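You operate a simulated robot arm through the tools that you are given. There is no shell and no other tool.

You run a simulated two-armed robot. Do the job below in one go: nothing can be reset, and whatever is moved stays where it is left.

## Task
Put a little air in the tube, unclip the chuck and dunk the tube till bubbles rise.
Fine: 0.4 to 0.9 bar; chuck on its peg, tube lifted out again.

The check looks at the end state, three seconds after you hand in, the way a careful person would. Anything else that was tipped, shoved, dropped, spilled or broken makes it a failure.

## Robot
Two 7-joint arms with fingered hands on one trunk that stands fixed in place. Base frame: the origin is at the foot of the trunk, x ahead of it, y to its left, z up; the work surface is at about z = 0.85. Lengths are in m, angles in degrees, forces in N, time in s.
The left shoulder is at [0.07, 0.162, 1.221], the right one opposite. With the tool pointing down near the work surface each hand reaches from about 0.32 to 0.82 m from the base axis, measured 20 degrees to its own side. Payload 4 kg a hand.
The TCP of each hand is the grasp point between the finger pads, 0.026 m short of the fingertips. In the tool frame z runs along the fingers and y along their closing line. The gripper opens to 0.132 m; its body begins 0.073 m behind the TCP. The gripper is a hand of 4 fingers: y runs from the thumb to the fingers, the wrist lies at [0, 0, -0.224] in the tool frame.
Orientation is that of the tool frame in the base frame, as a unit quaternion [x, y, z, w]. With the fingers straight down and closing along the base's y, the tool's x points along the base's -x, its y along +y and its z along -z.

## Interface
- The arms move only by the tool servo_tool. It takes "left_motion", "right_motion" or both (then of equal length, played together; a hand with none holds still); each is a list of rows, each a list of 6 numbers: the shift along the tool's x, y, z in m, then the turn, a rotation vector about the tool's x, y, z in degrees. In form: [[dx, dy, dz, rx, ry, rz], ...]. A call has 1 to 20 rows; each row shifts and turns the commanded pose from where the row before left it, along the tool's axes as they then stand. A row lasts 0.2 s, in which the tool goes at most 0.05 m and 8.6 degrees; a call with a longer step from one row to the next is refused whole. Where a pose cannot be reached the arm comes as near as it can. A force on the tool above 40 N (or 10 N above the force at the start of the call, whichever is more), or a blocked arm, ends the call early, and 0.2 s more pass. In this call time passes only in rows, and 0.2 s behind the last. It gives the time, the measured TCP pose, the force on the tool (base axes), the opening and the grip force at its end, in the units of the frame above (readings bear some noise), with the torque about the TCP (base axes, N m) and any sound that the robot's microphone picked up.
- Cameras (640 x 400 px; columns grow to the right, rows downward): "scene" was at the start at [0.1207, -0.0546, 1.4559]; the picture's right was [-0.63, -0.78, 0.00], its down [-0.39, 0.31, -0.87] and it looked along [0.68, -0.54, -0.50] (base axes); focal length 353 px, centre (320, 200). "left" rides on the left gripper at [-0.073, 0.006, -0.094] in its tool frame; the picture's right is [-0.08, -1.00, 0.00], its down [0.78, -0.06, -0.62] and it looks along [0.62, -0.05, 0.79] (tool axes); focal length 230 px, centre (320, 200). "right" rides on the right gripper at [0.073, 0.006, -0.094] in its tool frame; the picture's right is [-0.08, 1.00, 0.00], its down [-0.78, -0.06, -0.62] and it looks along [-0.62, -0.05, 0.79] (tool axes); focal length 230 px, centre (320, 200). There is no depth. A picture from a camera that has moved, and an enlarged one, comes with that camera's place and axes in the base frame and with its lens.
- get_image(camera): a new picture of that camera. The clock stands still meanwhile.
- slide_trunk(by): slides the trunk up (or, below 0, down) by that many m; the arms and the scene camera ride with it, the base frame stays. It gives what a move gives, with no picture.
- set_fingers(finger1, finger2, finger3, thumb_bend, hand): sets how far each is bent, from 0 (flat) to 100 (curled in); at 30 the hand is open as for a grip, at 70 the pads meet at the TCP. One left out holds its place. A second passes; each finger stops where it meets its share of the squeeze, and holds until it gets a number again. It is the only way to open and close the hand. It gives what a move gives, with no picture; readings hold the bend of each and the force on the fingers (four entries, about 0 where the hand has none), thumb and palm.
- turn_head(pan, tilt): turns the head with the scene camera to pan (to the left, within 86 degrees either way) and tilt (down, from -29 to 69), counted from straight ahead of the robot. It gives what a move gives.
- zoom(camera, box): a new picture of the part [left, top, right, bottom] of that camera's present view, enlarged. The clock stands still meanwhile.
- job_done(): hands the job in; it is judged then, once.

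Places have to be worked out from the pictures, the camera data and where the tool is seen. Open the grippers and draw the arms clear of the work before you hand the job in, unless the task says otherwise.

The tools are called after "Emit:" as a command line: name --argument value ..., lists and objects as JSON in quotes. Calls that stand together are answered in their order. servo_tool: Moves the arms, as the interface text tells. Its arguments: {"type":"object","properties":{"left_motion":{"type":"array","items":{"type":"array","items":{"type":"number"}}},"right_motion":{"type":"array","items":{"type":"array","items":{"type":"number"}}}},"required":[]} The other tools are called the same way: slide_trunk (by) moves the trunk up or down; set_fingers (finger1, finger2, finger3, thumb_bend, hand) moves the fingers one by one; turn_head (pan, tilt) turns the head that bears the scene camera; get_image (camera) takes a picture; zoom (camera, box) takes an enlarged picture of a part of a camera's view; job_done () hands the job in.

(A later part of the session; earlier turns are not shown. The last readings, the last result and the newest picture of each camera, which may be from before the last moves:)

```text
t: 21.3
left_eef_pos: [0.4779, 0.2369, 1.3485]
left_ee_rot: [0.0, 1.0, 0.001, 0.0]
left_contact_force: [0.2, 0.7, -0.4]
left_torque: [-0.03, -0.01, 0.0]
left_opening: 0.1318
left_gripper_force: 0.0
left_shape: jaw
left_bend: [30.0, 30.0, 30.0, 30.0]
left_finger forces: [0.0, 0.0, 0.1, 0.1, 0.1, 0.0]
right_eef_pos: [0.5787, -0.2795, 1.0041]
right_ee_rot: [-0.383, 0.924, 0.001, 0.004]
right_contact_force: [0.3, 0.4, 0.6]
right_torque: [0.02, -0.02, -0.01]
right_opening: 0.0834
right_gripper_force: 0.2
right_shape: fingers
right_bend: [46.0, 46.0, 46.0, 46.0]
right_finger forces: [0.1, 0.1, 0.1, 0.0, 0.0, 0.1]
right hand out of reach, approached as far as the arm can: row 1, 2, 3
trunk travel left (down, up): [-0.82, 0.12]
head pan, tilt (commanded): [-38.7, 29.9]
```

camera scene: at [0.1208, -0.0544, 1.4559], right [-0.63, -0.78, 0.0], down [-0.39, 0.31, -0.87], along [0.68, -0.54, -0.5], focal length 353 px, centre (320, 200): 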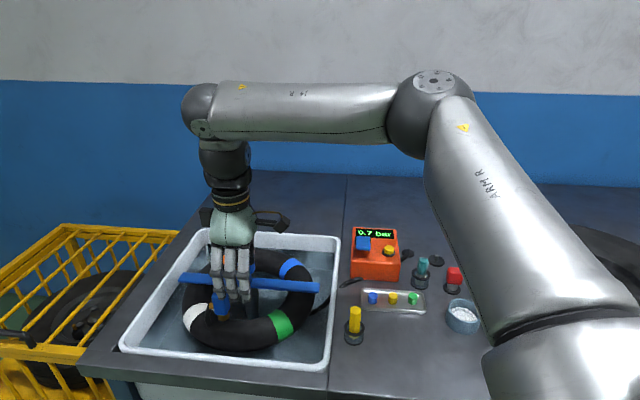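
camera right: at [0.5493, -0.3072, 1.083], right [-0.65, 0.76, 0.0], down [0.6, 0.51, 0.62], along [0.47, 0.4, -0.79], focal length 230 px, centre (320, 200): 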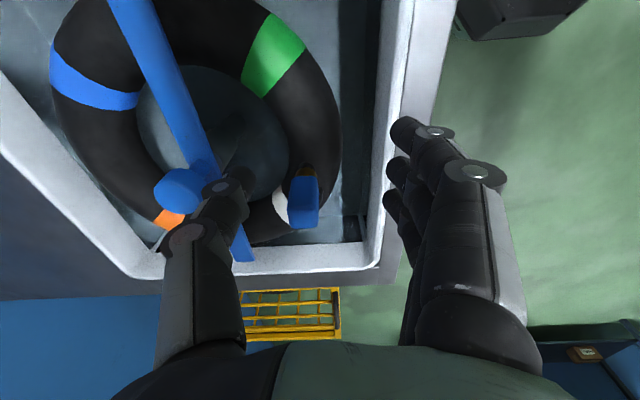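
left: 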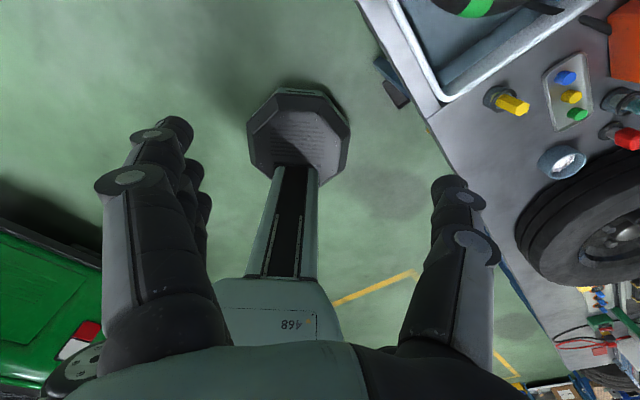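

Lowering pulled the hand back further, so it is a posture or joint limit rather than simple distance. I'll look at the arm's posture from the scene camera.

Emit:
get_image --camera "scene"

Emit:
get_image --camera "left"

```text
taken
camera scene: at [0.1206, -0.0547, 1.5759], right [-0.63, -0.78, 0.0], down [-0.39, 0.31, -0.87], along [0.68, -0.54, -0.5], focal length 353 px, centre (320, 200)
```

scene: 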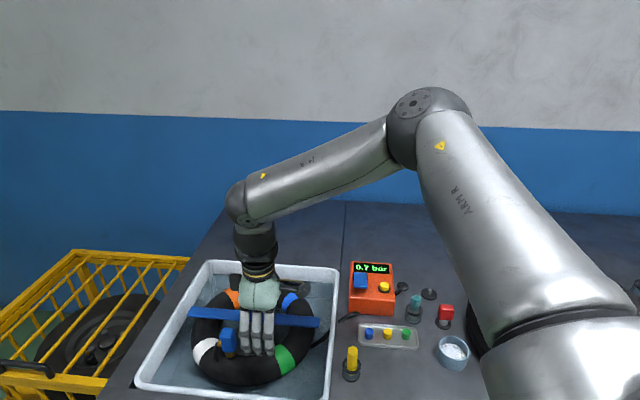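

```text
taken
camera left: at [0.55, 0.2412, 1.442], right [0.08, -1.0, 0.0], down [-0.78, -0.06, 0.62], along [-0.62, -0.05, -0.79], focal length 230 px, centre (320, 200)
```

left: 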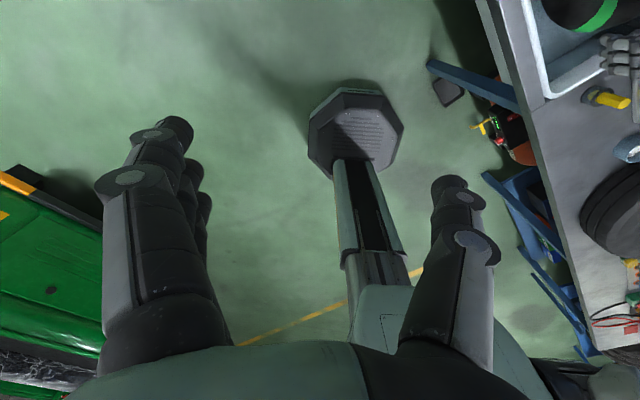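

Geometry says the elbow is still flexed about 82°, so a wrist limit tied to the hand's yaw is likely. I'll test by turning the yaw back and pushing forward at this height, still clear above everything.

Emit:
servo_tool --right_motion '[[0, 0, 0, 0, 0, 7.5], [0, 0, 0, 0, 0, 7.5], [0, 0, 0, 0, 0, 7.5], [0, 0, 0, 0, 0, 7.5], [0, 0, 0, 0, 0, 7.5], [0, 0, 0, 0, 0, 7.5], [-0.03, 0.0, 0, 0, 0, 0], [-0.03, 0.0, 0, 0, 0, 0]]'

```text
t: 23.1
left_eef_pos: [0.479, 0.2356, 1.3486]
left_ee_rot: [0.0, 1.0, 0.001, 0.0]
left_contact_force: [-0.3, -0.7, -0.5]
left_torque: [0.01, 0.01, 0.03]
left_opening: 0.132
left_gripper_force: 0.2
left_shape: jaw
left_bend: [30.0, 30.0, 30.0, 30.0]
left_finger forces: [0.0, 0.0, 0.1, 0.0, 0.0, 0.1]
right_eef_pos: [0.6014, -0.2984, 1.0231]
right_ee_rot: [0.001, 1.0, 0.003, 0.002]
right_contact_force: [-0.1, 0.3, 0.5]
right_torque: [0.01, 0.0, -0.02]
right_opening: 0.0833
right_gripper_force: 0.1
right_shape: fingers
right_bend: [46.0, 46.0, 46.0, 46.0]
right_finger forces: [0.0, 0.1, 0.1, 0.0, 0.0, 0.0]
right hand out of reach, approached as far as the arm can: row 7, 8
trunk travel left (down, up): [-0.82, 0.12]
head pan, tilt (commanded): [-38.7, 29.9]
```

Still clipped, so yaw is not the cause. I'll look at the posture again to work out which joint is stuck.

Emit:
get_image --camera "scene"

```text
taken
camera scene: at [0.121, -0.0547, 1.5758], right [-0.63, -0.78, 0.0], down [-0.39, 0.31, -0.87], along [0.68, -0.54, -0.5], focal length 353 px, centre (320, 200)
```

scene: 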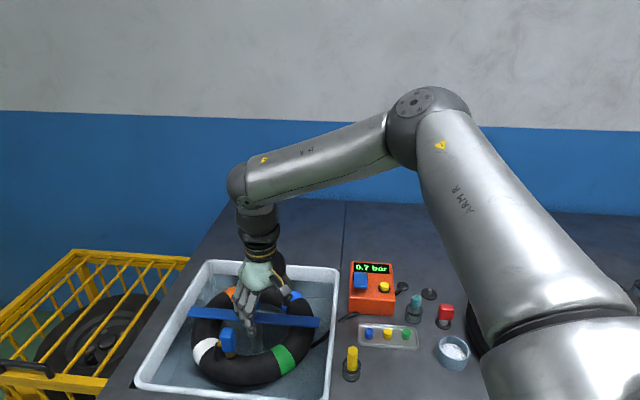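

The elbow hasn't moved at all, so the upper arm is stuck in this swivel. I'll unwind: lift, lower the trunk back, go out to the right where the arm worked well, then sweep inward with the arm nearly straight.

Emit:
servo_tool --right_motion '[[0.02, -0.03, -0.02, 0, 0, 0], [0.02, -0.03, -0.02, 0, 0, 0], [0.01, -0.03, -0.02, 0, 0, 0], [0, -0.03, -0.02, 0, 0, 0], [0, -0.03, -0.02, 0, 0, 0], [0, -0.03, -0.01, 0, 0, 0]]'

Emit:
slide_trunk --by -0.12

Emit:
get_image --camera "scene"

```text
t: 24.5
left_eef_pos: [0.4775, 0.2354, 1.3486]
left_ee_rot: [0.001, 1.0, 0.001, -0.001]
left_contact_force: [-0.9, 0.5, -0.4]
left_torque: [0.0, 0.01, 0.02]
left_opening: 0.1316
left_gripper_force: 0.1
left_shape: jaw
left_bend: [30.0, 30.0, 30.0, 30.0]
left_finger forces: [0.1, 0.0, 0.0, 0.1, 0.0, 0.1]
right_eef_pos: [0.5518, -0.4796, 1.133]
right_ee_rot: [0.0, 1.0, 0.001, 0.001]
right_contact_force: [0.7, -0.5, 0.0]
right_torque: [0.01, 0.03, -0.02]
right_opening: 0.0832
right_gripper_force: 0.1
right_shape: fingers
right_bend: [46.0, 46.0, 46.0, 46.0]
right_finger forces: [0.1, 0.0, 0.0, 0.0, 0.0, 0.1]
trunk travel left (down, up): [-0.82, 0.12]
head pan, tilt (commanded): [-38.7, 29.9]
```

```text
t: 26.0
left_eef_pos: [0.4762, 0.2364, 1.2289]
left_ee_rot: [-0.001, 1.0, 0.0, 0.001]
left_contact_force: [0.7, -0.6, -0.1]
left_torque: [-0.02, 0.0, 0.02]
left_opening: 0.1317
left_gripper_force: 0.1
left_shape: jaw
left_bend: [30.0, 30.0, 30.0, 30.0]
left_finger forces: [0.0, 0.0, 0.0, 0.0, 0.1, 0.0]
right_eef_pos: [0.5511, -0.4778, 1.014]
right_ee_rot: [0.0, 1.0, 0.001, 0.002]
right_contact_force: [0.1, 0.7, -0.8]
right_torque: [-0.01, 0.0, 0.02]
right_opening: 0.0829
right_gripper_force: 0.0
right_shape: fingers
right_bend: [46.0, 46.0, 46.0, 46.0]
right_finger forces: [0.1, 0.0, 0.0, 0.0, 0.0, 0.1]
trunk travel left (down, up): [-0.7, 0.24]
head pan, tilt (commanded): [-38.7, 29.9]
```

```text
taken
camera scene: at [0.1205, -0.0544, 1.4559], right [-0.63, -0.78, 0.0], down [-0.39, 0.31, -0.87], along [0.68, -0.54, -0.5], focal length 353 px, centre (320, 200)
```

scene: 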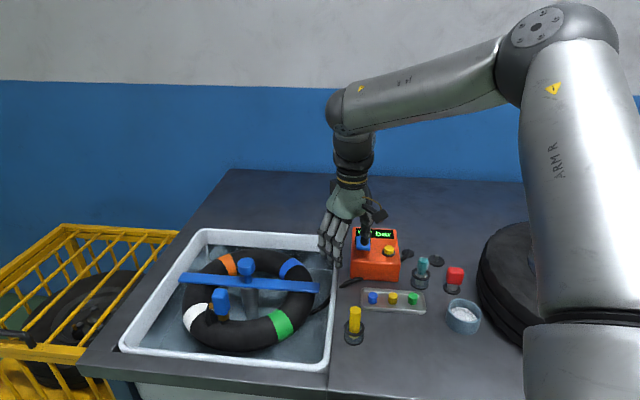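

The arm is unwound to the right. Now I extend it outward, nearly straight, above the pump (tips at about 0.99, paddle top at 0.94).

Emit:
servo_tool --right_motion '[[-0.03, -0.015, 0, 0, 0, 0], [-0.03, -0.015, 0, 0, 0, 0], [-0.025, -0.012, 0, 0, 0, 0], [-0.015, 0.01, 0, 0, 0, 0]]'

Emit:
get_image --camera "scene"

```text
t: 27.0
left_eef_pos: [0.4769, 0.2368, 1.2287]
left_ee_rot: [0.0, 1.0, 0.0, 0.0]
left_contact_force: [0.1, -0.1, -0.2]
left_torque: [0.01, 0.02, 0.01]
left_opening: 0.1321
left_gripper_force: 0.0
left_shape: jaw
left_bend: [30.0, 30.0, 30.0, 30.0]
left_finger forces: [0.0, 0.0, 0.0, 0.1, 0.0, 0.0]
right_eef_pos: [0.6375, -0.5087, 1.0116]
right_ee_rot: [0.001, 1.0, 0.0, 0.003]
right_contact_force: [-0.4, 0.0, -0.2]
right_torque: [-0.01, 0.0, -0.01]
right_opening: 0.0833
right_gripper_force: 0.1
right_shape: fingers
right_bend: [46.0, 46.0, 46.0, 46.0]
right_finger forces: [0.0, 0.0, 0.1, 0.0, 0.0, 0.0]
right hand out of reach, approached as far as the arm can: row 4
trunk travel left (down, up): [-0.7, 0.24]
head pan, tilt (commanded): [-38.7, 29.9]
```

```text
taken
camera scene: at [0.1203, -0.0542, 1.4559], right [-0.63, -0.78, 0.0], down [-0.39, 0.31, -0.87], along [0.68, -0.54, -0.5], focal length 353 px, centre (320, 200)
```

scene: 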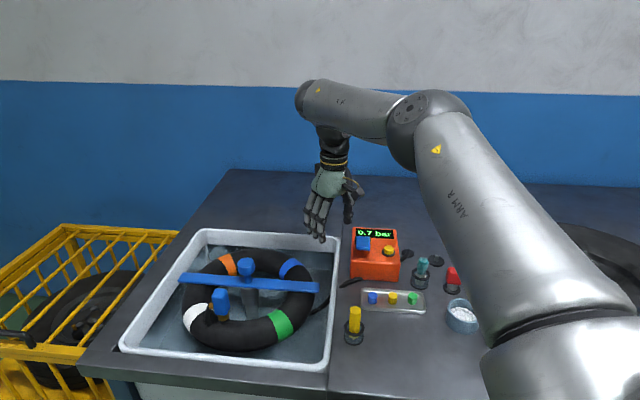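

The elbow sits at the same spot whenever the arm gets stuck. I'll probe how the limit behaves by sweeping inward (+y) from here, at this safe height.

Emit:
servo_tool --right_motion '[[0, 0.03, 0, 0, 0, 0], [0, 0.03, 0, 0, 0, 0], [0, 0.03, 0, 0, 0, 0], [0, 0.03, 0, 0, 0, 0], [0, 0.03, 0, 0, 0, 0]]'

Emit:
get_image --camera "scene"

```text
t: 28.2
left_eef_pos: [0.4786, 0.2367, 1.228]
left_ee_rot: [0.0, 1.0, 0.0, 0.0]
left_contact_force: [0.4, -0.6, -0.2]
left_torque: [-0.01, -0.04, 0.02]
left_opening: 0.1321
left_gripper_force: 0.0
left_shape: jaw
left_bend: [30.0, 30.0, 30.0, 30.0]
left_finger forces: [0.0, 0.1, 0.0, 0.1, 0.1, 0.0]
right_eef_pos: [0.6384, -0.3576, 1.0132]
right_ee_rot: [0.0, 1.0, 0.0, 0.001]
right_contact_force: [0.0, -0.4, 0.2]
right_torque: [0.02, 0.0, 0.0]
right_opening: 0.0834
right_gripper_force: 0.2
right_shape: fingers
right_bend: [46.0, 46.0, 46.0, 46.0]
right_finger forces: [0.0, 0.1, 0.0, 0.0, 0.1, 0.0]
trunk travel left (down, up): [-0.7, 0.24]
head pan, tilt (commanded): [-38.7, 29.9]
```

```text
taken
camera scene: at [0.121, -0.0536, 1.4559], right [-0.63, -0.78, 0.0], down [-0.39, 0.31, -0.87], along [0.68, -0.54, -0.5], focal length 353 px, centre (320, 200)
```

scene: 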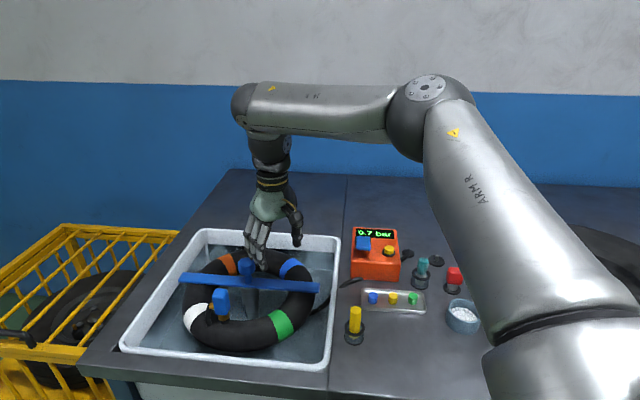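

This time it reached (0.638, -0.358, 1.013) without clipping. Tilting the hand so the wrist sits back toward the robot will gain reach, so I'll yaw 45° and tilt 30° here (tool z toward +x+y, closing line still front-to-back across the chuck).

Emit:
servo_tool --right_motion '[[0, 0, 0, 0, -7.5, 0], [0, 0, 0, 0, -7.5, 0], [0, 0, 0, 0, -7.5, 0], [0, 0, 0, 0, -7.5, 0]]'

```text
t: 29.2
left_eef_pos: [0.4757, 0.2363, 1.2296]
left_ee_rot: [0.0, 1.0, 0.001, 0.0]
left_contact_force: [0.2, -0.2, 1.1]
left_torque: [-0.01, 0.02, -0.01]
left_opening: 0.1319
left_gripper_force: 0.1
left_shape: jaw
left_bend: [30.0, 30.0, 30.0, 30.0]
left_finger forces: [0.0, 0.0, 0.0, 0.1, 0.1, 0.0]
right_eef_pos: [0.639, -0.3587, 1.0125]
right_ee_rot: [0.001, 0.965, 0.003, 0.261]
right_contact_force: [-0.5, -0.3, -0.1]
right_torque: [-0.05, 0.01, 0.02]
right_opening: 0.0832
right_gripper_force: 0.0
right_shape: fingers
right_bend: [46.0, 46.0, 46.0, 46.0]
right_finger forces: [0.1, 0.0, 0.0, 0.0, 0.1, 0.0]
trunk travel left (down, up): [-0.7, 0.24]
head pan, tilt (commanded): [-38.7, 29.9]
```

The tilt worked (tool z now (0.5, 0, -0.87)). Now I yaw 45° about the vertical.

Emit:
servo_tool --right_motion '[[0, 0, 0, -3.75, 0, -6.495], [0, 0, 0, -3.75, 0, -6.495], [0, 0, 0, -3.75, 0, -6.495], [0, 0, 0, -3.75, 0, -6.495], [0, 0, 0, -3.75, 0, -6.495], [0, 0, 0, -3.75, 0, -6.495]]'

```text
t: 30.6
left_eef_pos: [0.4782, 0.2364, 1.2286]
left_ee_rot: [0.0, 1.0, -0.001, -0.001]
left_contact_force: [-0.4, -0.5, -0.5]
left_torque: [0.0, 0.02, -0.01]
left_opening: 0.132
left_gripper_force: 0.1
left_shape: jaw
left_bend: [30.0, 30.0, 30.0, 30.0]
left_finger forces: [0.0, 0.0, 0.0, 0.0, 0.1, 0.0]
right_eef_pos: [0.6406, -0.3583, 1.0127]
right_ee_rot: [-0.37, 0.892, 0.099, 0.242]
right_contact_force: [-0.2, -0.6, -0.3]
right_torque: [0.04, 0.0, 0.01]
right_opening: 0.0832
right_gripper_force: 0.2
right_shape: fingers
right_bend: [46.0, 46.0, 46.0, 46.0]
right_finger forces: [0.0, 0.0, 0.0, 0.0, 0.1, 0.1]
trunk travel left (down, up): [-0.7, 0.24]
head pan, tilt (commanded): [-38.7, 29.9]
```

Orientation is as intended. Now I translate to the pre-grasp above the chuck at (0.667, -0.226, 1.0).

Emit:
servo_tool --right_motion '[[-0.0227, 0.0187, 0.0168, 0, 0, 0], [-0.0227, 0.0187, 0.0168, 0, 0, 0], [-0.0227, 0.0187, 0.0168, 0, 0, 0], [-0.0227, 0.0187, 0.0168, 0, 0, 0]]'

Emit:
get_image --camera "right"

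Emit:
zoom --camera "scene" --box '[150, 200, 310, 340]'

```text
t: 31.6
left_eef_pos: [0.4784, 0.2379, 1.2275]
left_ee_rot: [0.0, 1.0, -0.001, -0.001]
left_contact_force: [0.4, 0.2, -0.2]
left_torque: [0.02, 0.03, 0.01]
left_opening: 0.1319
left_gripper_force: 0.1
left_shape: jaw
left_bend: [30.0, 30.0, 30.0, 30.0]
left_finger forces: [0.0, 0.0, 0.1, 0.0, 0.0, 0.0]
right_eef_pos: [0.6675, -0.2244, 0.9991]
right_ee_rot: [-0.369, 0.892, 0.098, 0.24]
right_contact_force: [0.0, -0.3, 0.6]
right_torque: [-0.02, -0.01, 0.02]
right_opening: 0.0831
right_gripper_force: 0.1
right_shape: fingers
right_bend: [46.0, 46.0, 46.0, 46.0]
right_finger forces: [0.0, 0.1, 0.1, 0.1, 0.0, 0.1]
trunk travel left (down, up): [-0.7, 0.24]
head pan, tilt (commanded): [-38.7, 29.9]
```

```text
taken
camera right: at [0.5855, -0.2961, 1.0424], right [-0.66, 0.75, 0.04], down [0.3, 0.22, 0.93], along [0.69, 0.62, -0.37], focal length 230 px, centre (320, 200)
```

right: 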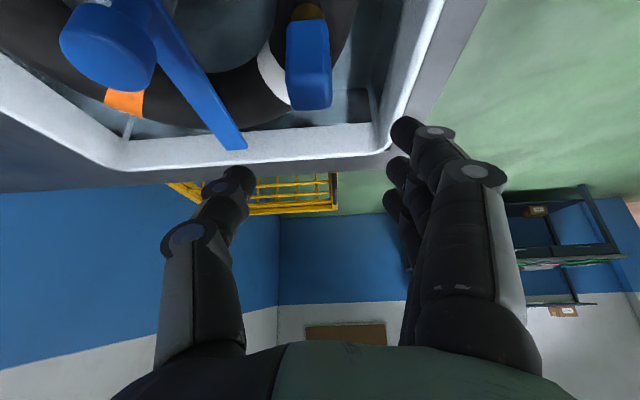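

```text
2.86 times, centred on (230, 270) of scene
camera zoom: at [0.1217, -0.0526, 1.4558], right [-0.63, -0.78, 0.0], down [-0.39, 0.31, -0.87], along [0.68, -0.54, -0.5], focal length 1008 px, centre (577, 0)
```

zoom: 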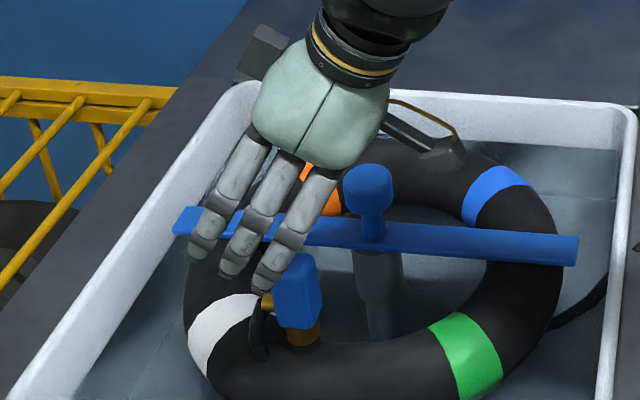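

The hand is right above the chuck at (0.668, -0.224, 0.999). I want the finger nearest the hose to stay open, so I'll find which number it is by opening finger1 further.

Emit:
set_fingers --hand "right" --finger1 20

Emit:
zoom --camera "scene" --box '[150, 200, 310, 340]'

```text
t: 32.6
left_eef_pos: [0.4779, 0.2362, 1.229]
left_ee_rot: [0.0, 1.0, 0.0, 0.0]
left_contact_force: [-0.3, -0.4, -0.3]
left_torque: [0.0, 0.03, -0.04]
left_opening: 0.1317
left_gripper_force: 0.0
left_shape: jaw
left_bend: [30.0, 30.0, 30.0, 30.0]
left_finger forces: [0.1, 0.0, 0.1, 0.0, 0.0, 0.0]
right_eef_pos: [0.6658, -0.2258, 0.9987]
right_ee_rot: [-0.37, 0.892, 0.1, 0.241]
right_contact_force: [0.1, -1.0, -0.5]
right_torque: [0.01, 0.0, 0.02]
right_opening: 0.1203
right_gripper_force: 0.0
right_shape: fingers
right_bend: [20.0, 46.0, 46.0, 46.0]
right_finger forces: [0.0, 0.1, 0.0, 0.0, 0.0, 0.0]
trunk travel left (down, up): [-0.7, 0.24]
head pan, tilt (commanded): [-38.7, 29.9]
```

```text
2.86 times, centred on (230, 270) of scene
camera zoom: at [0.1208, -0.0543, 1.4559], right [-0.63, -0.78, 0.0], down [-0.39, 0.31, -0.87], along [0.68, -0.54, -0.5], focal length 1008 px, centre (577, 0)
```

zoom: 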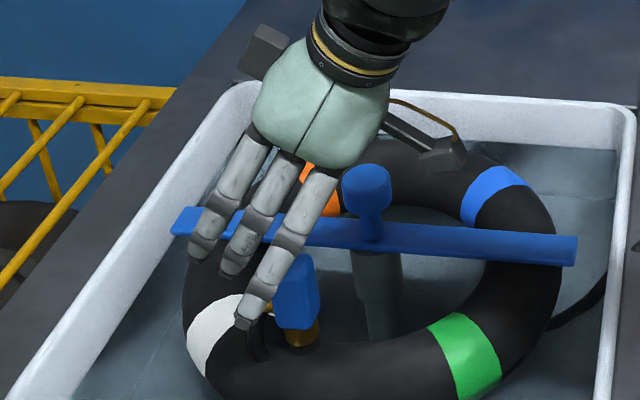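

Finger1 is the one on the right, so finger3 is beside the hose and will stay open. I restore finger1 and descend vertically around the block to TCP z of about 0.905.

Emit:
set_fingers --hand "right" --finger1 46 --finger3 36

Emit:
servo_tool --right_motion '[[0.011, 0, 0.019, 0, 0, 0], [0.011, 0, 0.019, 0, 0, 0], [0.011, 0, 0.019, 0, 0, 0]]'

Emit:
zoom --camera "scene" --box '[150, 200, 310, 340]'

Emit:
get_image --camera "right"

```text
t: 33.6
left_eef_pos: [0.4776, 0.2358, 1.2286]
left_ee_rot: [0.0, 1.0, -0.001, 0.0]
left_contact_force: [-0.6, 0.1, -0.6]
left_torque: [0.0, -0.02, 0.01]
left_opening: 0.1319
left_gripper_force: 0.0
left_shape: jaw
left_bend: [30.0, 30.0, 30.0, 30.0]
left_finger forces: [0.1, 0.0, 0.0, 0.1, 0.0, 0.0]
right_eef_pos: [0.6669, -0.2254, 0.9988]
right_ee_rot: [-0.37, 0.892, 0.1, 0.241]
right_contact_force: [0.0, -0.5, -0.9]
right_torque: [0.0, 0.0, -0.02]
right_opening: 0.0841
right_gripper_force: 0.0
right_shape: fingers
right_bend: [46.0, 46.0, 36.0, 46.0]
right_finger forces: [0.0, 0.0, 0.1, 0.0, 0.0, 0.0]
trunk travel left (down, up): [-0.7, 0.24]
head pan, tilt (commanded): [-38.7, 29.9]
```

```text
t: 34.4
left_eef_pos: [0.4781, 0.2355, 1.2296]
left_ee_rot: [0.0, 1.0, 0.0, -0.001]
left_contact_force: [1.2, -0.5, -0.6]
left_torque: [0.0, -0.01, 0.02]
left_opening: 0.1319
left_gripper_force: 0.1
left_shape: jaw
left_bend: [30.0, 30.0, 30.0, 30.0]
left_finger forces: [0.0, 0.0, 0.1, 0.0, 0.0, 0.1]
right_eef_pos: [0.665, -0.2255, 0.9329]
right_ee_rot: [-0.37, 0.892, 0.101, 0.24]
right_contact_force: [0.4, -0.1, 0.8]
right_torque: [0.0, 0.03, 0.0]
right_opening: 0.0838
right_gripper_force: 0.1
right_shape: fingers
right_bend: [46.0, 46.0, 36.0, 46.0]
right_finger forces: [0.0, 0.0, 0.0, 0.0, 0.0, 0.1]
trunk travel left (down, up): [-0.7, 0.24]
head pan, tilt (commanded): [-38.7, 29.9]
```

```text
2.86 times, centred on (230, 270) of scene
camera zoom: at [0.1212, -0.0546, 1.4558], right [-0.63, -0.78, 0.0], down [-0.39, 0.31, -0.87], along [0.68, -0.54, -0.5], focal length 1008 px, centre (577, 0)
```

zoom: 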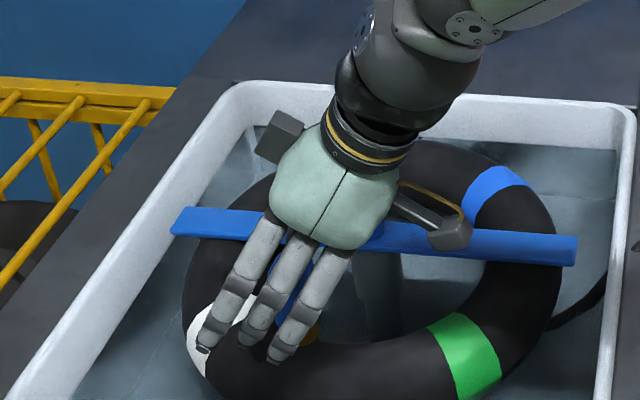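

```text
taken
camera right: at [0.5842, -0.2976, 0.9766], right [-0.66, 0.75, 0.04], down [0.3, 0.22, 0.93], along [0.69, 0.62, -0.37], focal length 230 px, centre (320, 200)
```

right: 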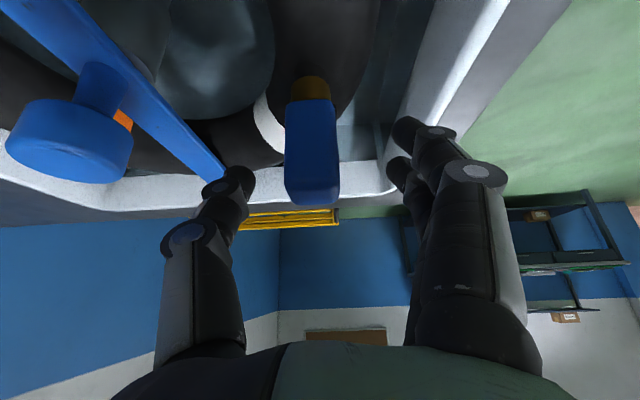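

The block sits centred between thumb and fingers, with its top just below the TCP. I go down another 28 mm and then close thumb, finger1 and finger2 gently.

Emit:
servo_tool --right_motion '[[0.007, 0, 0.0121, 0, 0, 0], [0.007, 0, 0.0121, 0, 0, 0]]'

Emit:
get_image --camera "right"

Emit:
zoom --camera "scene" --box '[150, 220, 310, 360]'

```text
t: 35.0
left_eef_pos: [0.48, 0.2353, 1.2291]
left_ee_rot: [0.0, 1.0, 0.001, -0.001]
left_contact_force: [0.5, 0.5, 0.3]
left_torque: [-0.01, 0.05, 0.01]
left_opening: 0.132
left_gripper_force: 0.2
left_shape: jaw
left_bend: [30.0, 30.0, 30.0, 30.0]
left_finger forces: [0.1, 0.0, 0.1, 0.1, 0.1, 0.1]
right_eef_pos: [0.667, -0.2265, 0.904]
right_ee_rot: [-0.369, 0.892, 0.1, 0.241]
right_contact_force: [-0.5, 0.8, 0.0]
right_torque: [0.0, 0.0, -0.02]
right_opening: 0.084
right_gripper_force: 0.0
right_shape: fingers
right_bend: [46.0, 46.0, 36.0, 46.0]
right_finger forces: [0.0, 0.1, 0.0, 0.0, 0.0, 0.1]
trunk travel left (down, up): [-0.7, 0.24]
head pan, tilt (commanded): [-38.7, 29.9]
```

```text
taken
camera right: at [0.5842, -0.2979, 0.9489], right [-0.66, 0.75, 0.04], down [0.3, 0.22, 0.93], along [0.69, 0.62, -0.37], focal length 230 px, centre (320, 200)
```

right: 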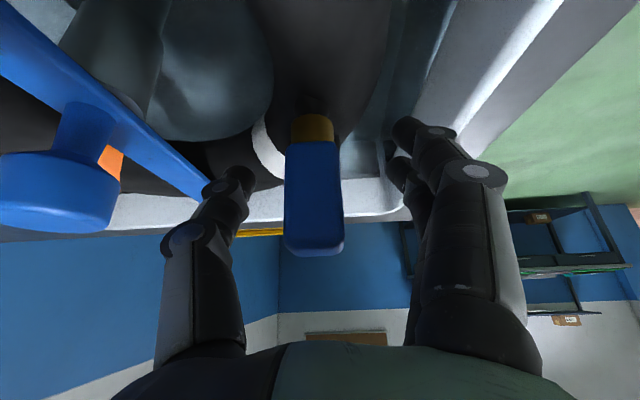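

```text
2.86 times, centred on (230, 290) of scene
camera zoom: at [0.1214, -0.0547, 1.4558], right [-0.63, -0.78, 0.0], down [-0.39, 0.31, -0.87], along [0.68, -0.54, -0.5], focal length 1008 px, centre (577, -57)
```

zoom: 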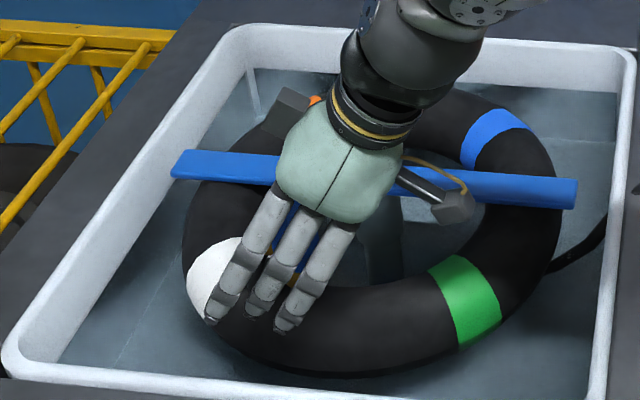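

The block is centred at the pad height. Closing finger1, finger2 and thumb onto it.

Emit:
set_fingers --hand "right" --finger1 68 --finger2 68 --thumb_bend 68

Emit:
get_image --camera "right"

Emit:
zoom --camera "scene" --box '[150, 220, 310, 360]'

```text
t: 36.0
left_eef_pos: [0.4779, 0.2358, 1.2285]
left_ee_rot: [0.0, 1.0, 0.001, 0.0]
left_contact_force: [0.1, 0.1, -0.4]
left_torque: [0.04, 0.0, -0.02]
left_opening: 0.132
left_gripper_force: 0.0
left_shape: jaw
left_bend: [30.0, 30.0, 30.0, 30.0]
left_finger forces: [0.0, 0.0, 0.1, 0.0, 0.1, 0.0]
right_eef_pos: [0.6659, -0.2261, 0.9044]
right_ee_rot: [-0.369, 0.892, 0.1, 0.24]
right_contact_force: [0.3, -0.9, -0.1]
right_torque: [0.02, -0.02, -0.02]
right_opening: 0.0312
right_gripper_force: 7.9
right_shape: fingers
right_bend: [64.0, 63.0, 36.0, 65.0]
right_finger forces: [3.2, 4.3, 0.0, 0.1, 8.0, 0.1]
trunk travel left (down, up): [-0.7, 0.24]
head pan, tilt (commanded): [-38.7, 29.9]
```

```text
taken
camera right: at [0.5839, -0.2976, 0.9493], right [-0.66, 0.75, 0.04], down [0.3, 0.22, 0.93], along [0.69, 0.62, -0.37], focal length 230 px, centre (320, 200)
```

right: 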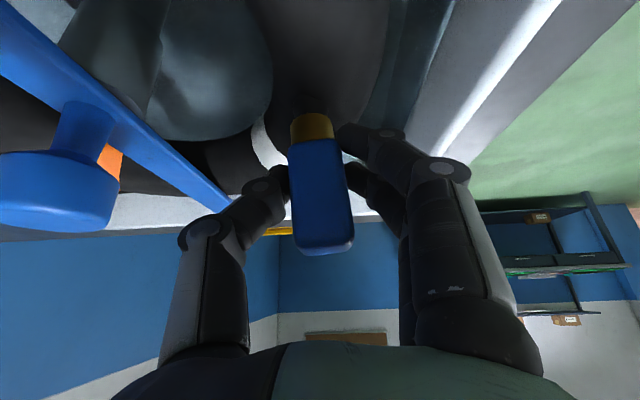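

```text
2.86 times, centred on (230, 290) of scene
camera zoom: at [0.1209, -0.0545, 1.4558], right [-0.63, -0.78, 0.0], down [-0.39, 0.31, -0.87], along [0.68, -0.54, -0.5], focal length 1008 px, centre (577, -57)
```

zoom: 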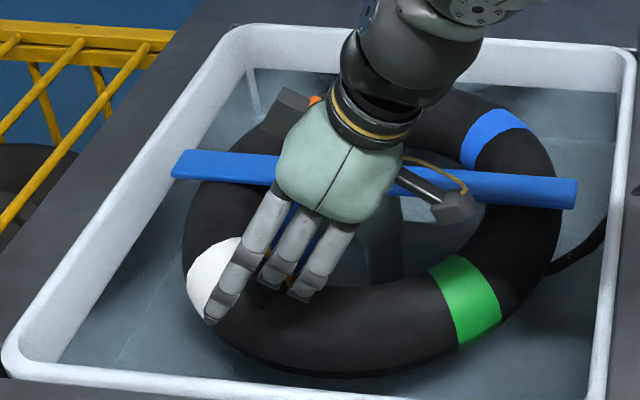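

Gripped with about 8 N. Now I pull straight up in small steps and watch the force.

Emit:
servo_tool --right_motion '[[-0.0025, 0, -0.00433, 0, 0, 0], [-0.0025, 0, -0.00433, 0, 0, 0]]'

Emit:
get_image --camera "right"

```text
t: 36.6
left_eef_pos: [0.4771, 0.2373, 1.2292]
left_ee_rot: [0.0, 1.0, 0.0, 0.001]
left_contact_force: [-0.7, 1.1, -0.6]
left_torque: [-0.01, 0.0, 0.0]
left_opening: 0.1318
left_gripper_force: 0.1
left_shape: jaw
left_bend: [30.0, 30.0, 30.0, 30.0]
left_finger forces: [0.1, 0.0, 0.0, 0.0, 0.1, 0.0]
right_eef_pos: [0.6661, -0.2245, 0.9161]
right_ee_rot: [-0.37, 0.892, 0.099, 0.242]
right_contact_force: [-0.2, 0.5, -1.5]
right_torque: [0.04, -0.02, 0.01]
right_opening: 0.0314
right_gripper_force: 7.9
right_shape: fingers
right_bend: [64.0, 63.0, 36.0, 65.0]
right_finger forces: [3.2, 4.4, 0.1, 0.0, 7.4, 0.0]
trunk travel left (down, up): [-0.7, 0.24]
head pan, tilt (commanded): [-38.7, 29.9]
```

```text
taken
camera right: at [0.5841, -0.2969, 0.9604], right [-0.66, 0.75, 0.04], down [0.3, 0.22, 0.93], along [0.69, 0.62, -0.37], focal length 230 px, centre (320, 200)
```

right: 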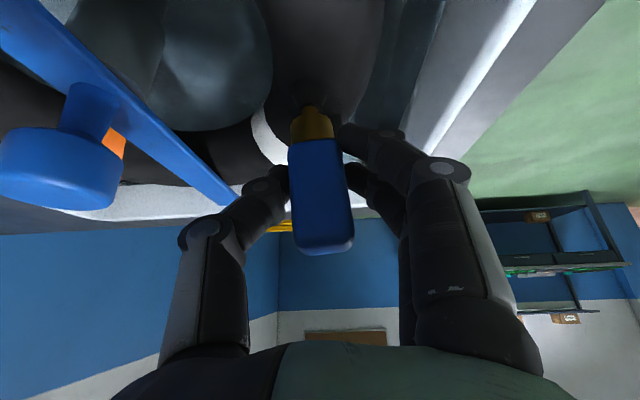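

The block rises with almost no force and more of the brass stem is showing, so the chuck is sliding off. I continue up slowly.

Emit:
servo_tool --right_motion '[[-0.005, 0, -0.00866, 0, 0, 0], [-0.005, 0, -0.00866, 0, 0, 0]]'

Emit:
get_image --camera "right"

Emit:
zoom --camera "scene" --box '[150, 220, 310, 360]'

```text
t: 37.2
left_eef_pos: [0.4777, 0.2361, 1.2295]
left_ee_rot: [0.0, 1.0, 0.0, 0.0]
left_contact_force: [-1.1, 0.3, 0.2]
left_torque: [0.03, -0.01, 0.0]
left_opening: 0.1317
left_gripper_force: 0.1
left_shape: jaw
left_bend: [30.0, 30.0, 30.0, 30.0]
left_finger forces: [0.0, 0.0, 0.1, 0.1, 0.0, 0.0]
right_eef_pos: [0.6657, -0.2255, 0.9363]
right_ee_rot: [-0.369, 0.892, 0.099, 0.241]
right_contact_force: [-0.4, 1.7, -0.3]
right_torque: [0.01, 0.0, 0.03]
right_opening: 0.0311
right_gripper_force: 7.6
right_shape: fingers
right_bend: [64.0, 63.0, 36.0, 65.0]
right_finger forces: [3.3, 4.3, 0.1, 0.0, 7.5, 0.1]
trunk travel left (down, up): [-0.7, 0.24]
head pan, tilt (commanded): [-38.7, 29.9]
```

```text
taken
camera right: at [0.5838, -0.2972, 0.9797], right [-0.66, 0.75, 0.04], down [0.3, 0.22, 0.93], along [0.69, 0.62, -0.37], focal length 230 px, centre (320, 200)
```

right: 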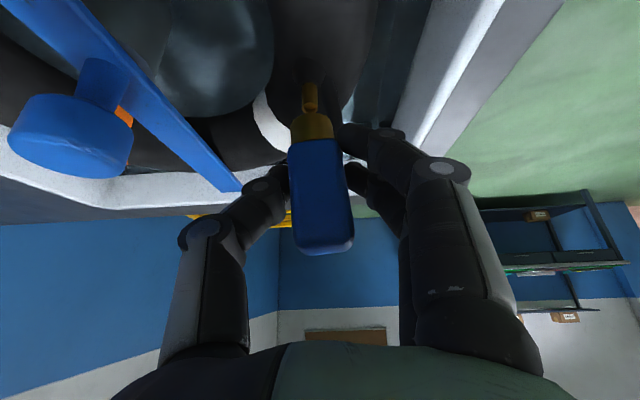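

```text
2.86 times, centred on (230, 290) of scene
camera zoom: at [0.1202, -0.0542, 1.4559], right [-0.63, -0.78, 0.0], down [-0.39, 0.31, -0.87], along [0.68, -0.54, -0.5], focal length 1008 px, centre (577, -57)
```

zoom: 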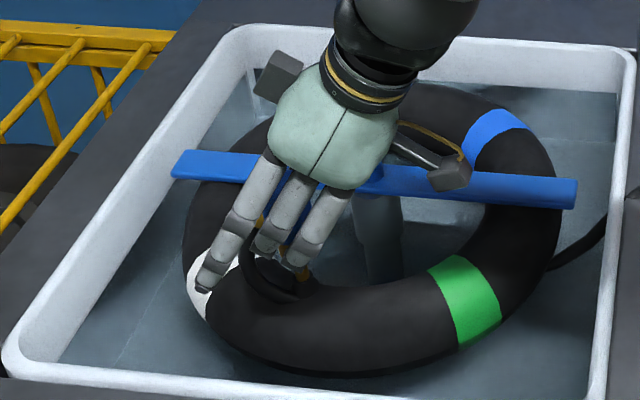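

The brass collar is lifting off the thin valve stem, with the hose trailing. I raise further to clear the stem completely.

Emit:
servo_tool --right_motion '[[-0.01, 0, -0.0173, 0, 0, 0], [-0.01, 0, -0.0173, 0, 0, 0], [-0.015, 0, -0.026, 0, 0, 0], [-0.015, 0, -0.026, 0, 0, 0]]'

Emit:
get_image --camera "right"

Emit:
get_image --camera "scene"

```text
t: 38.2
left_eef_pos: [0.4771, 0.2371, 1.2288]
left_ee_rot: [0.0, 1.0, 0.001, 0.0]
left_contact_force: [0.0, -0.2, -0.2]
left_torque: [-0.01, -0.03, -0.01]
left_opening: 0.1317
left_gripper_force: 0.1
left_shape: jaw
left_bend: [30.0, 30.0, 30.0, 30.0]
left_finger forces: [0.1, 0.0, 0.0, 0.0, 0.1, 0.0]
right_eef_pos: [0.6663, -0.2263, 1.0358]
right_ee_rot: [-0.369, 0.892, 0.099, 0.241]
right_contact_force: [0.1, -0.8, -1.0]
right_torque: [0.02, -0.01, 0.05]
right_opening: 0.0312
right_gripper_force: 7.9
right_shape: fingers
right_bend: [64.0, 63.0, 36.0, 65.0]
right_finger forces: [3.2, 4.4, 0.0, 0.0, 7.5, 0.1]
trunk travel left (down, up): [-0.7, 0.24]
head pan, tilt (commanded): [-38.7, 29.9]
```

```text
taken
camera right: at [0.5834, -0.2977, 1.0807], right [-0.66, 0.75, 0.04], down [0.3, 0.22, 0.93], along [0.69, 0.62, -0.37], focal length 230 px, centre (320, 200)
```

right: 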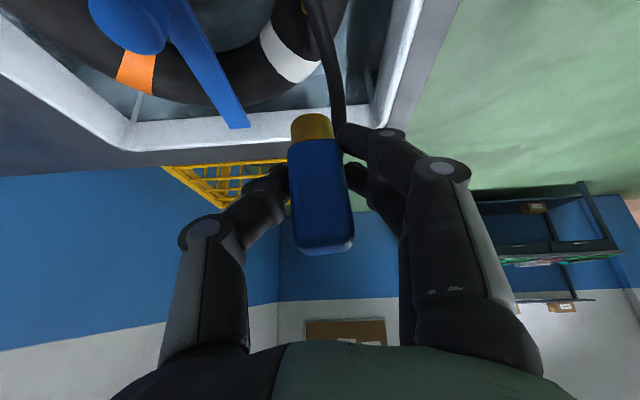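

```text
taken
camera scene: at [0.1197, -0.0539, 1.4559], right [-0.63, -0.78, 0.0], down [-0.39, 0.31, -0.87], along [0.68, -0.54, -0.5], focal length 353 px, centre (320, 200)
```

scene: 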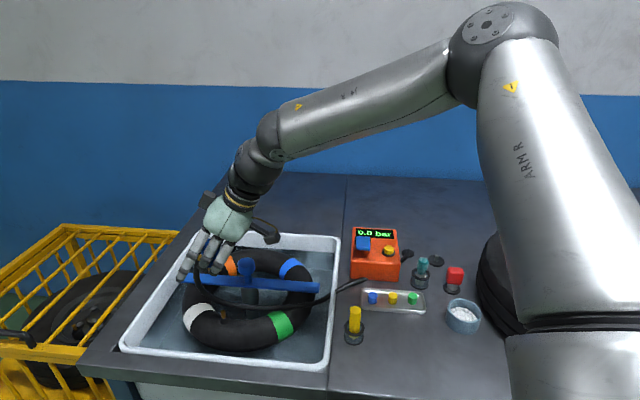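

The chuck is off and the display reads 0.0, since the hose is now open. Next I refine the empty peg's position and its neighbours.

Emit:
zoom --camera "scene" --box '[395, 235, 475, 305]'

Emit:
zoom --camera "scene" --box '[150, 260, 290, 350]'

```text
5.71 times, centred on (435, 270) of scene
camera zoom: at [0.1197, -0.0539, 1.4559], right [-0.63, -0.78, 0.0], down [-0.39, 0.31, -0.87], along [0.68, -0.54, -0.5], focal length 2016 px, centre (-337, -200)
```

zoom: 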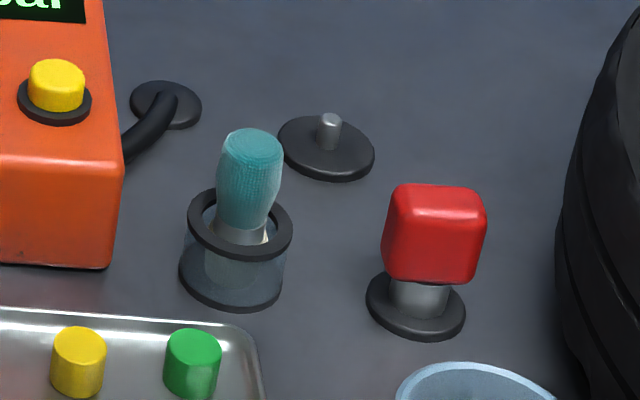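

```text
4.44 times, centred on (220, 305) of scene
camera zoom: at [0.1197, -0.0539, 1.4559], right [-0.63, -0.78, 0.0], down [-0.39, 0.31, -0.87], along [0.68, -0.54, -0.5], focal length 1568 px, centre (764, -267)
```

zoom: 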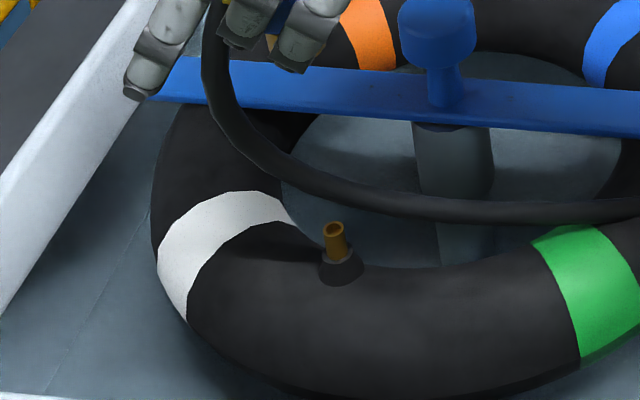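

The peg pin is at about (0.4925, -0.7405), with its top at about 0.876. The teal brush is at (0.466, -0.64) and the red chuck at (0.407, -0.684). I'll carry the chuck high, back toward the robot first, then yaw there so the hand approaches the peg between its neighbours.

Emit:
servo_tool --right_motion '[[0.0338, -0.0059, -0.0202, 0, 0, 0], [0.0338, -0.0059, -0.0202, 0, 0, 0], [0.0338, -0.0059, -0.0202, 0, 0, 0], [0.0338, -0.0059, -0.0202, 0, 0, 0], [0.0338, -0.0059, -0.0202, 0, 0, 0], [0.0338, -0.0059, -0.0202, 0, 0, 0], [0.0338, -0.0059, -0.0202, 0, 0, 0]]'

Emit:
servo_tool --right_motion '[[0, 0, 0, 4.03, 0, 6.976], [0, 0, 0, 4.03, 0, 6.976], [0, 0, 0, 4.03, 0, 6.976], [0, 0, 0, 4.03, 0, 6.976], [0, 0, 0, 4.03, 0, 6.976], [0, 0, 0, 4.03, 0, 6.976], [0, 0, 0, 4.03, 0, 6.976], [0, 0, 0, 4.03, 0, 6.976], [0, 0, 0, 4.03, 0, 6.976]]'

Emit:
get_image --camera "scene"

Emit:
get_image --camera "right"

```text
t: 39.8
left_eef_pos: [0.4748, 0.2358, 1.2285]
left_ee_rot: [0.0, 1.0, 0.001, 0.0]
left_contact_force: [-0.7, -0.1, -0.7]
left_torque: [0.0, 0.01, 0.02]
left_opening: 0.1321
left_gripper_force: 0.0
left_shape: jaw
left_bend: [30.0, 30.0, 30.0, 30.0]
left_finger forces: [0.0, 0.1, 0.1, 0.1, 0.1, 0.0]
right_eef_pos: [0.4992, -0.4524, 1.038]
right_ee_rot: [-0.37, 0.891, 0.1, 0.242]
right_contact_force: [-0.2, 0.3, -0.9]
right_torque: [0.02, -0.01, -0.02]
right_opening: 0.0312
right_gripper_force: 7.9
right_shape: fingers
right_bend: [64.0, 63.0, 36.0, 65.0]
right_finger forces: [3.0, 4.2, 0.0, 0.1, 7.1, 0.0]
trunk travel left (down, up): [-0.7, 0.24]
head pan, tilt (commanded): [-38.7, 29.9]
```

```text
t: 41.8
left_eef_pos: [0.4783, 0.2366, 1.2277]
left_ee_rot: [0.0, 1.0, 0.001, -0.001]
left_contact_force: [-0.5, -0.4, 0.5]
left_torque: [0.01, -0.02, 0.01]
left_opening: 0.132
left_gripper_force: 0.0
left_shape: jaw
left_bend: [30.0, 30.0, 30.0, 30.0]
left_finger forces: [0.0, 0.0, 0.1, 0.0, 0.0, 0.0]
right_eef_pos: [0.5012, -0.4494, 1.0386]
right_ee_rot: [0.231, 0.938, -0.062, 0.252]
right_contact_force: [-0.1, 0.3, -0.3]
right_torque: [-0.04, -0.04, 0.01]
right_opening: 0.0312
right_gripper_force: 7.1
right_shape: fingers
right_bend: [64.0, 63.0, 36.0, 65.0]
right_finger forces: [3.0, 4.1, 0.0, 0.1, 7.0, 0.0]
trunk travel left (down, up): [-0.7, 0.24]
head pan, tilt (commanded): [-38.7, 29.9]
```

```text
taken
camera scene: at [0.1217, -0.0534, 1.4558], right [-0.63, -0.78, 0.0], down [-0.39, 0.31, -0.87], along [0.68, -0.54, -0.5], focal length 353 px, centre (320, 200)
```

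scene: 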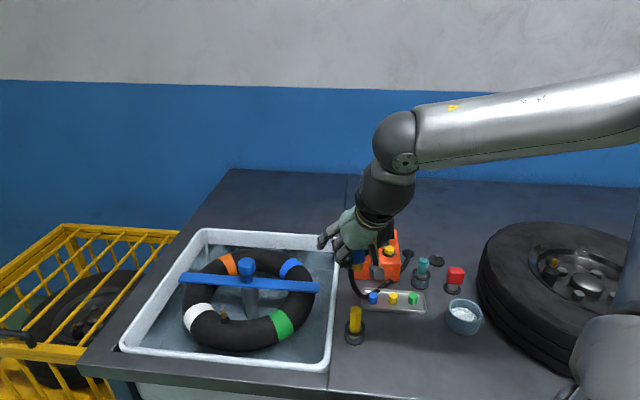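

```text
taken
camera right: at [0.4057, -0.3908, 1.0827], right [0.52, 0.85, 0.04], down [0.3, -0.23, 0.93], along [0.8, -0.47, -0.37], focal length 230 px, centre (320, 200)
```

right: 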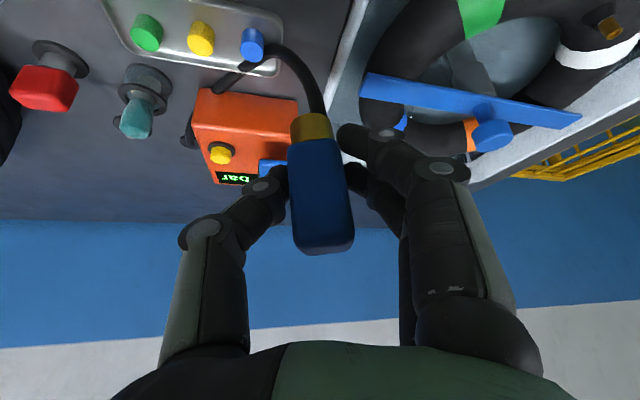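

The chuck is held steadily, and the hose follows as a loose curve. I continue the yaw to the planned approach azimuth.

Emit:
servo_tool --right_motion '[[0, 0, 0, 4.03, 0, 6.976], [0, 0, 0, 4.03, 0, 6.976], [0, 0, 0, 4.03, 0, 6.976], [0, 0, 0, 4.03, 0, 6.976], [0, 0, 0, 4.03, 0, 6.976], [0, 0, 0, 4.03, 0, 6.976], [0, 0, 0, 4.03, 0, 6.976], [0, 0, 0, 4.03, 0, 6.976], [0, 0, 0, 4.03, 0, 6.976]]'

Emit:
get_image --camera "right"

Emit:
get_image --camera "scene"

```text
t: 43.8
left_eef_pos: [0.4792, 0.2363, 1.2281]
left_ee_rot: [0.0, 1.0, 0.001, -0.001]
left_contact_force: [0.6, -0.1, -0.4]
left_torque: [0.01, -0.01, 0.0]
left_opening: 0.1321
left_gripper_force: 0.0
left_shape: jaw
left_bend: [30.0, 30.0, 30.0, 30.0]
left_finger forces: [0.0, 0.0, 0.1, 0.0, 0.0, 0.0]
right_eef_pos: [0.5008, -0.4504, 1.0381]
right_ee_rot: [0.742, 0.619, -0.197, 0.166]
right_contact_force: [-0.7, -0.5, -0.9]
right_torque: [-0.01, 0.01, -0.02]
right_opening: 0.0308
right_gripper_force: 6.9
right_shape: fingers
right_bend: [64.0, 63.0, 36.0, 65.0]
right_finger forces: [3.0, 4.0, 0.0, 0.0, 6.9, 0.0]
trunk travel left (down, up): [-0.7, 0.24]
head pan, tilt (commanded): [-38.7, 29.9]
```

```text
taken
camera right: at [0.5258, -0.3408, 1.0828], right [0.97, -0.24, 0.04], down [-0.13, -0.36, 0.93], along [-0.21, -0.9, -0.38], focal length 230 px, centre (320, 200)
```

right: 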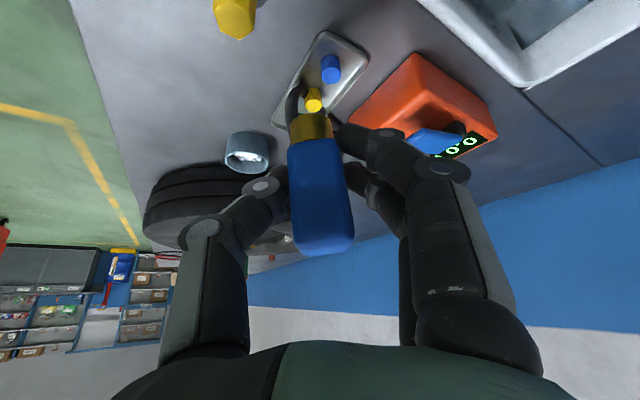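

```text
taken
camera scene: at [0.1218, -0.055, 1.4557], right [-0.63, -0.78, 0.0], down [-0.39, 0.31, -0.87], along [0.68, -0.54, -0.5], focal length 353 px, centre (320, 200)
```

scene: 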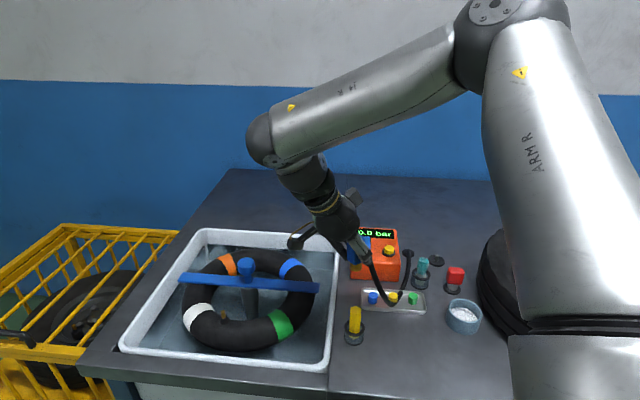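

All holding. Now I translate to above the peg with the chuck bottom at about 0.985, above every neighbour.

Emit:
servo_tool --right_motion '[[-0.035, 0.0062, 0.0214, 0, 0, 0], [-0.035, 0.0062, 0.0214, 0, 0, 0], [-0.035, 0.0062, 0.0214, 0, 0, 0], [-0.035, 0.0062, 0.0214, 0, 0, 0], [-0.035, 0.0062, 0.0214, 0, 0, 0], [-0.035, 0.0062, 0.0214, 0, 0, 0], [-0.035, 0.0062, 0.0214, 0, 0, 0]]'

Emit:
get_image --camera "right"

Emit:
zoom --camera "scene" --box '[360, 190, 500, 310]'

```text
t: 45.4
left_eef_pos: [0.4777, 0.2349, 1.2279]
left_ee_rot: [0.0, 1.0, 0.001, -0.001]
left_contact_force: [0.3, -0.2, -0.5]
left_torque: [-0.01, 0.02, -0.06]
left_opening: 0.1319
left_gripper_force: 0.1
left_shape: jaw
left_bend: [30.0, 30.0, 30.0, 30.0]
left_finger forces: [0.1, 0.0, 0.1, 0.0, 0.1, 0.0]
right_eef_pos: [0.4924, -0.7422, 1.0283]
right_ee_rot: [0.74, 0.622, -0.196, 0.166]
right_contact_force: [0.1, 0.0, -1.4]
right_torque: [0.02, -0.01, -0.01]
right_opening: 0.0309
right_gripper_force: 7.2
right_shape: fingers
right_bend: [64.0, 63.0, 36.0, 65.0]
right_finger forces: [3.0, 4.0, 0.0, 0.0, 7.0, 0.0]
trunk travel left (down, up): [-0.7, 0.24]
head pan, tilt (commanded): [-38.7, 29.9]
```

```text
taken
camera right: at [0.5167, -0.6332, 1.0731], right [0.97, -0.24, 0.04], down [-0.13, -0.36, 0.93], along [-0.21, -0.9, -0.38], focal length 230 px, centre (320, 200)
```

right: 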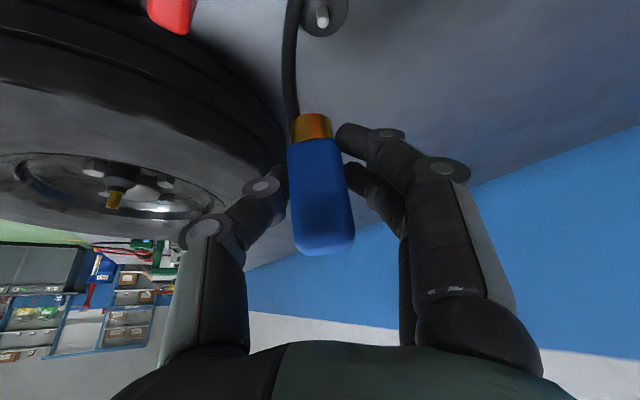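

```text
3.33 times, centred on (430, 250) of scene
camera zoom: at [0.1213, -0.0564, 1.4557], right [-0.63, -0.78, 0.0], down [-0.39, 0.31, -0.87], along [0.68, -0.54, -0.5], focal length 1176 px, centre (-47, 33)
```

zoom: 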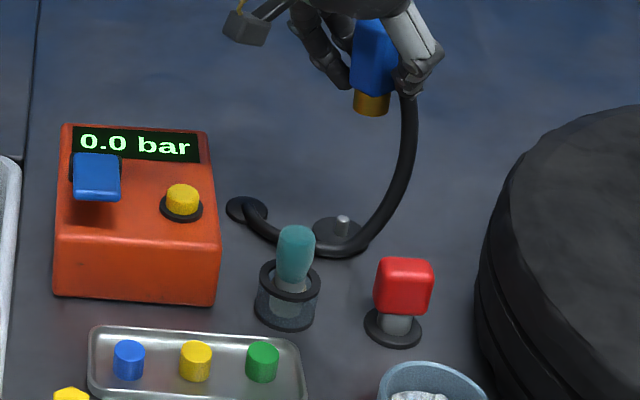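

The chuck hangs nearly above the pin in both views. I zoom in on both to measure the small residual offset before lowering.

Emit:
zoom --camera "right" --box '[250, 0, 390, 130]'

Emit:
zoom --camera "scene" --box '[415, 190, 495, 280]'

```text
3.08 times, centred on (320, 65) of right
camera zoom: at [0.5167, -0.6332, 1.0731], right [0.97, -0.24, 0.04], down [-0.13, -0.36, 0.93], along [-0.21, -0.9, -0.38], focal length 708 px, centre (320, 615)
```

zoom: 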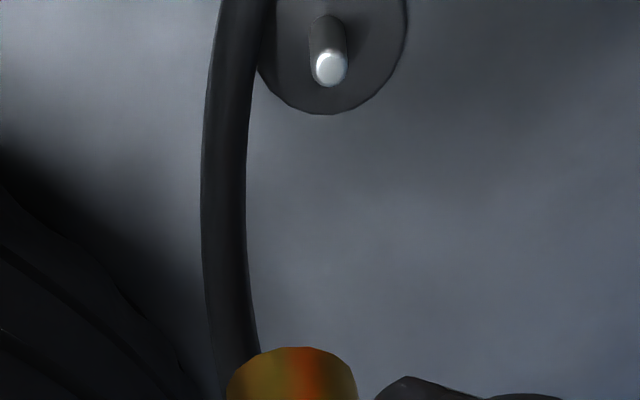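

```text
4.44 times, centred on (455, 235) of scene
camera zoom: at [0.1213, -0.0564, 1.4557], right [-0.63, -0.78, 0.0], down [-0.39, 0.31, -0.87], along [0.68, -0.54, -0.5], focal length 1568 px, centre (-280, 44)
```

zoom: 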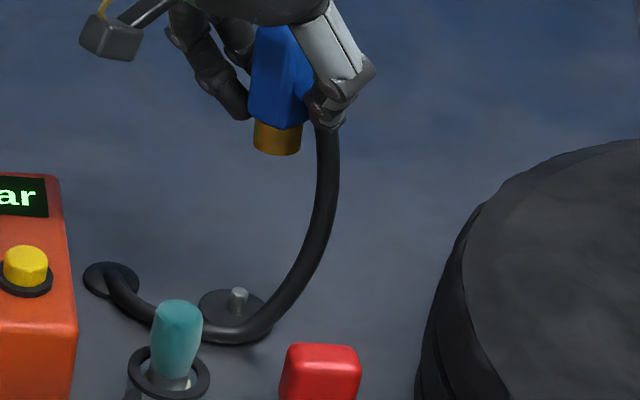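

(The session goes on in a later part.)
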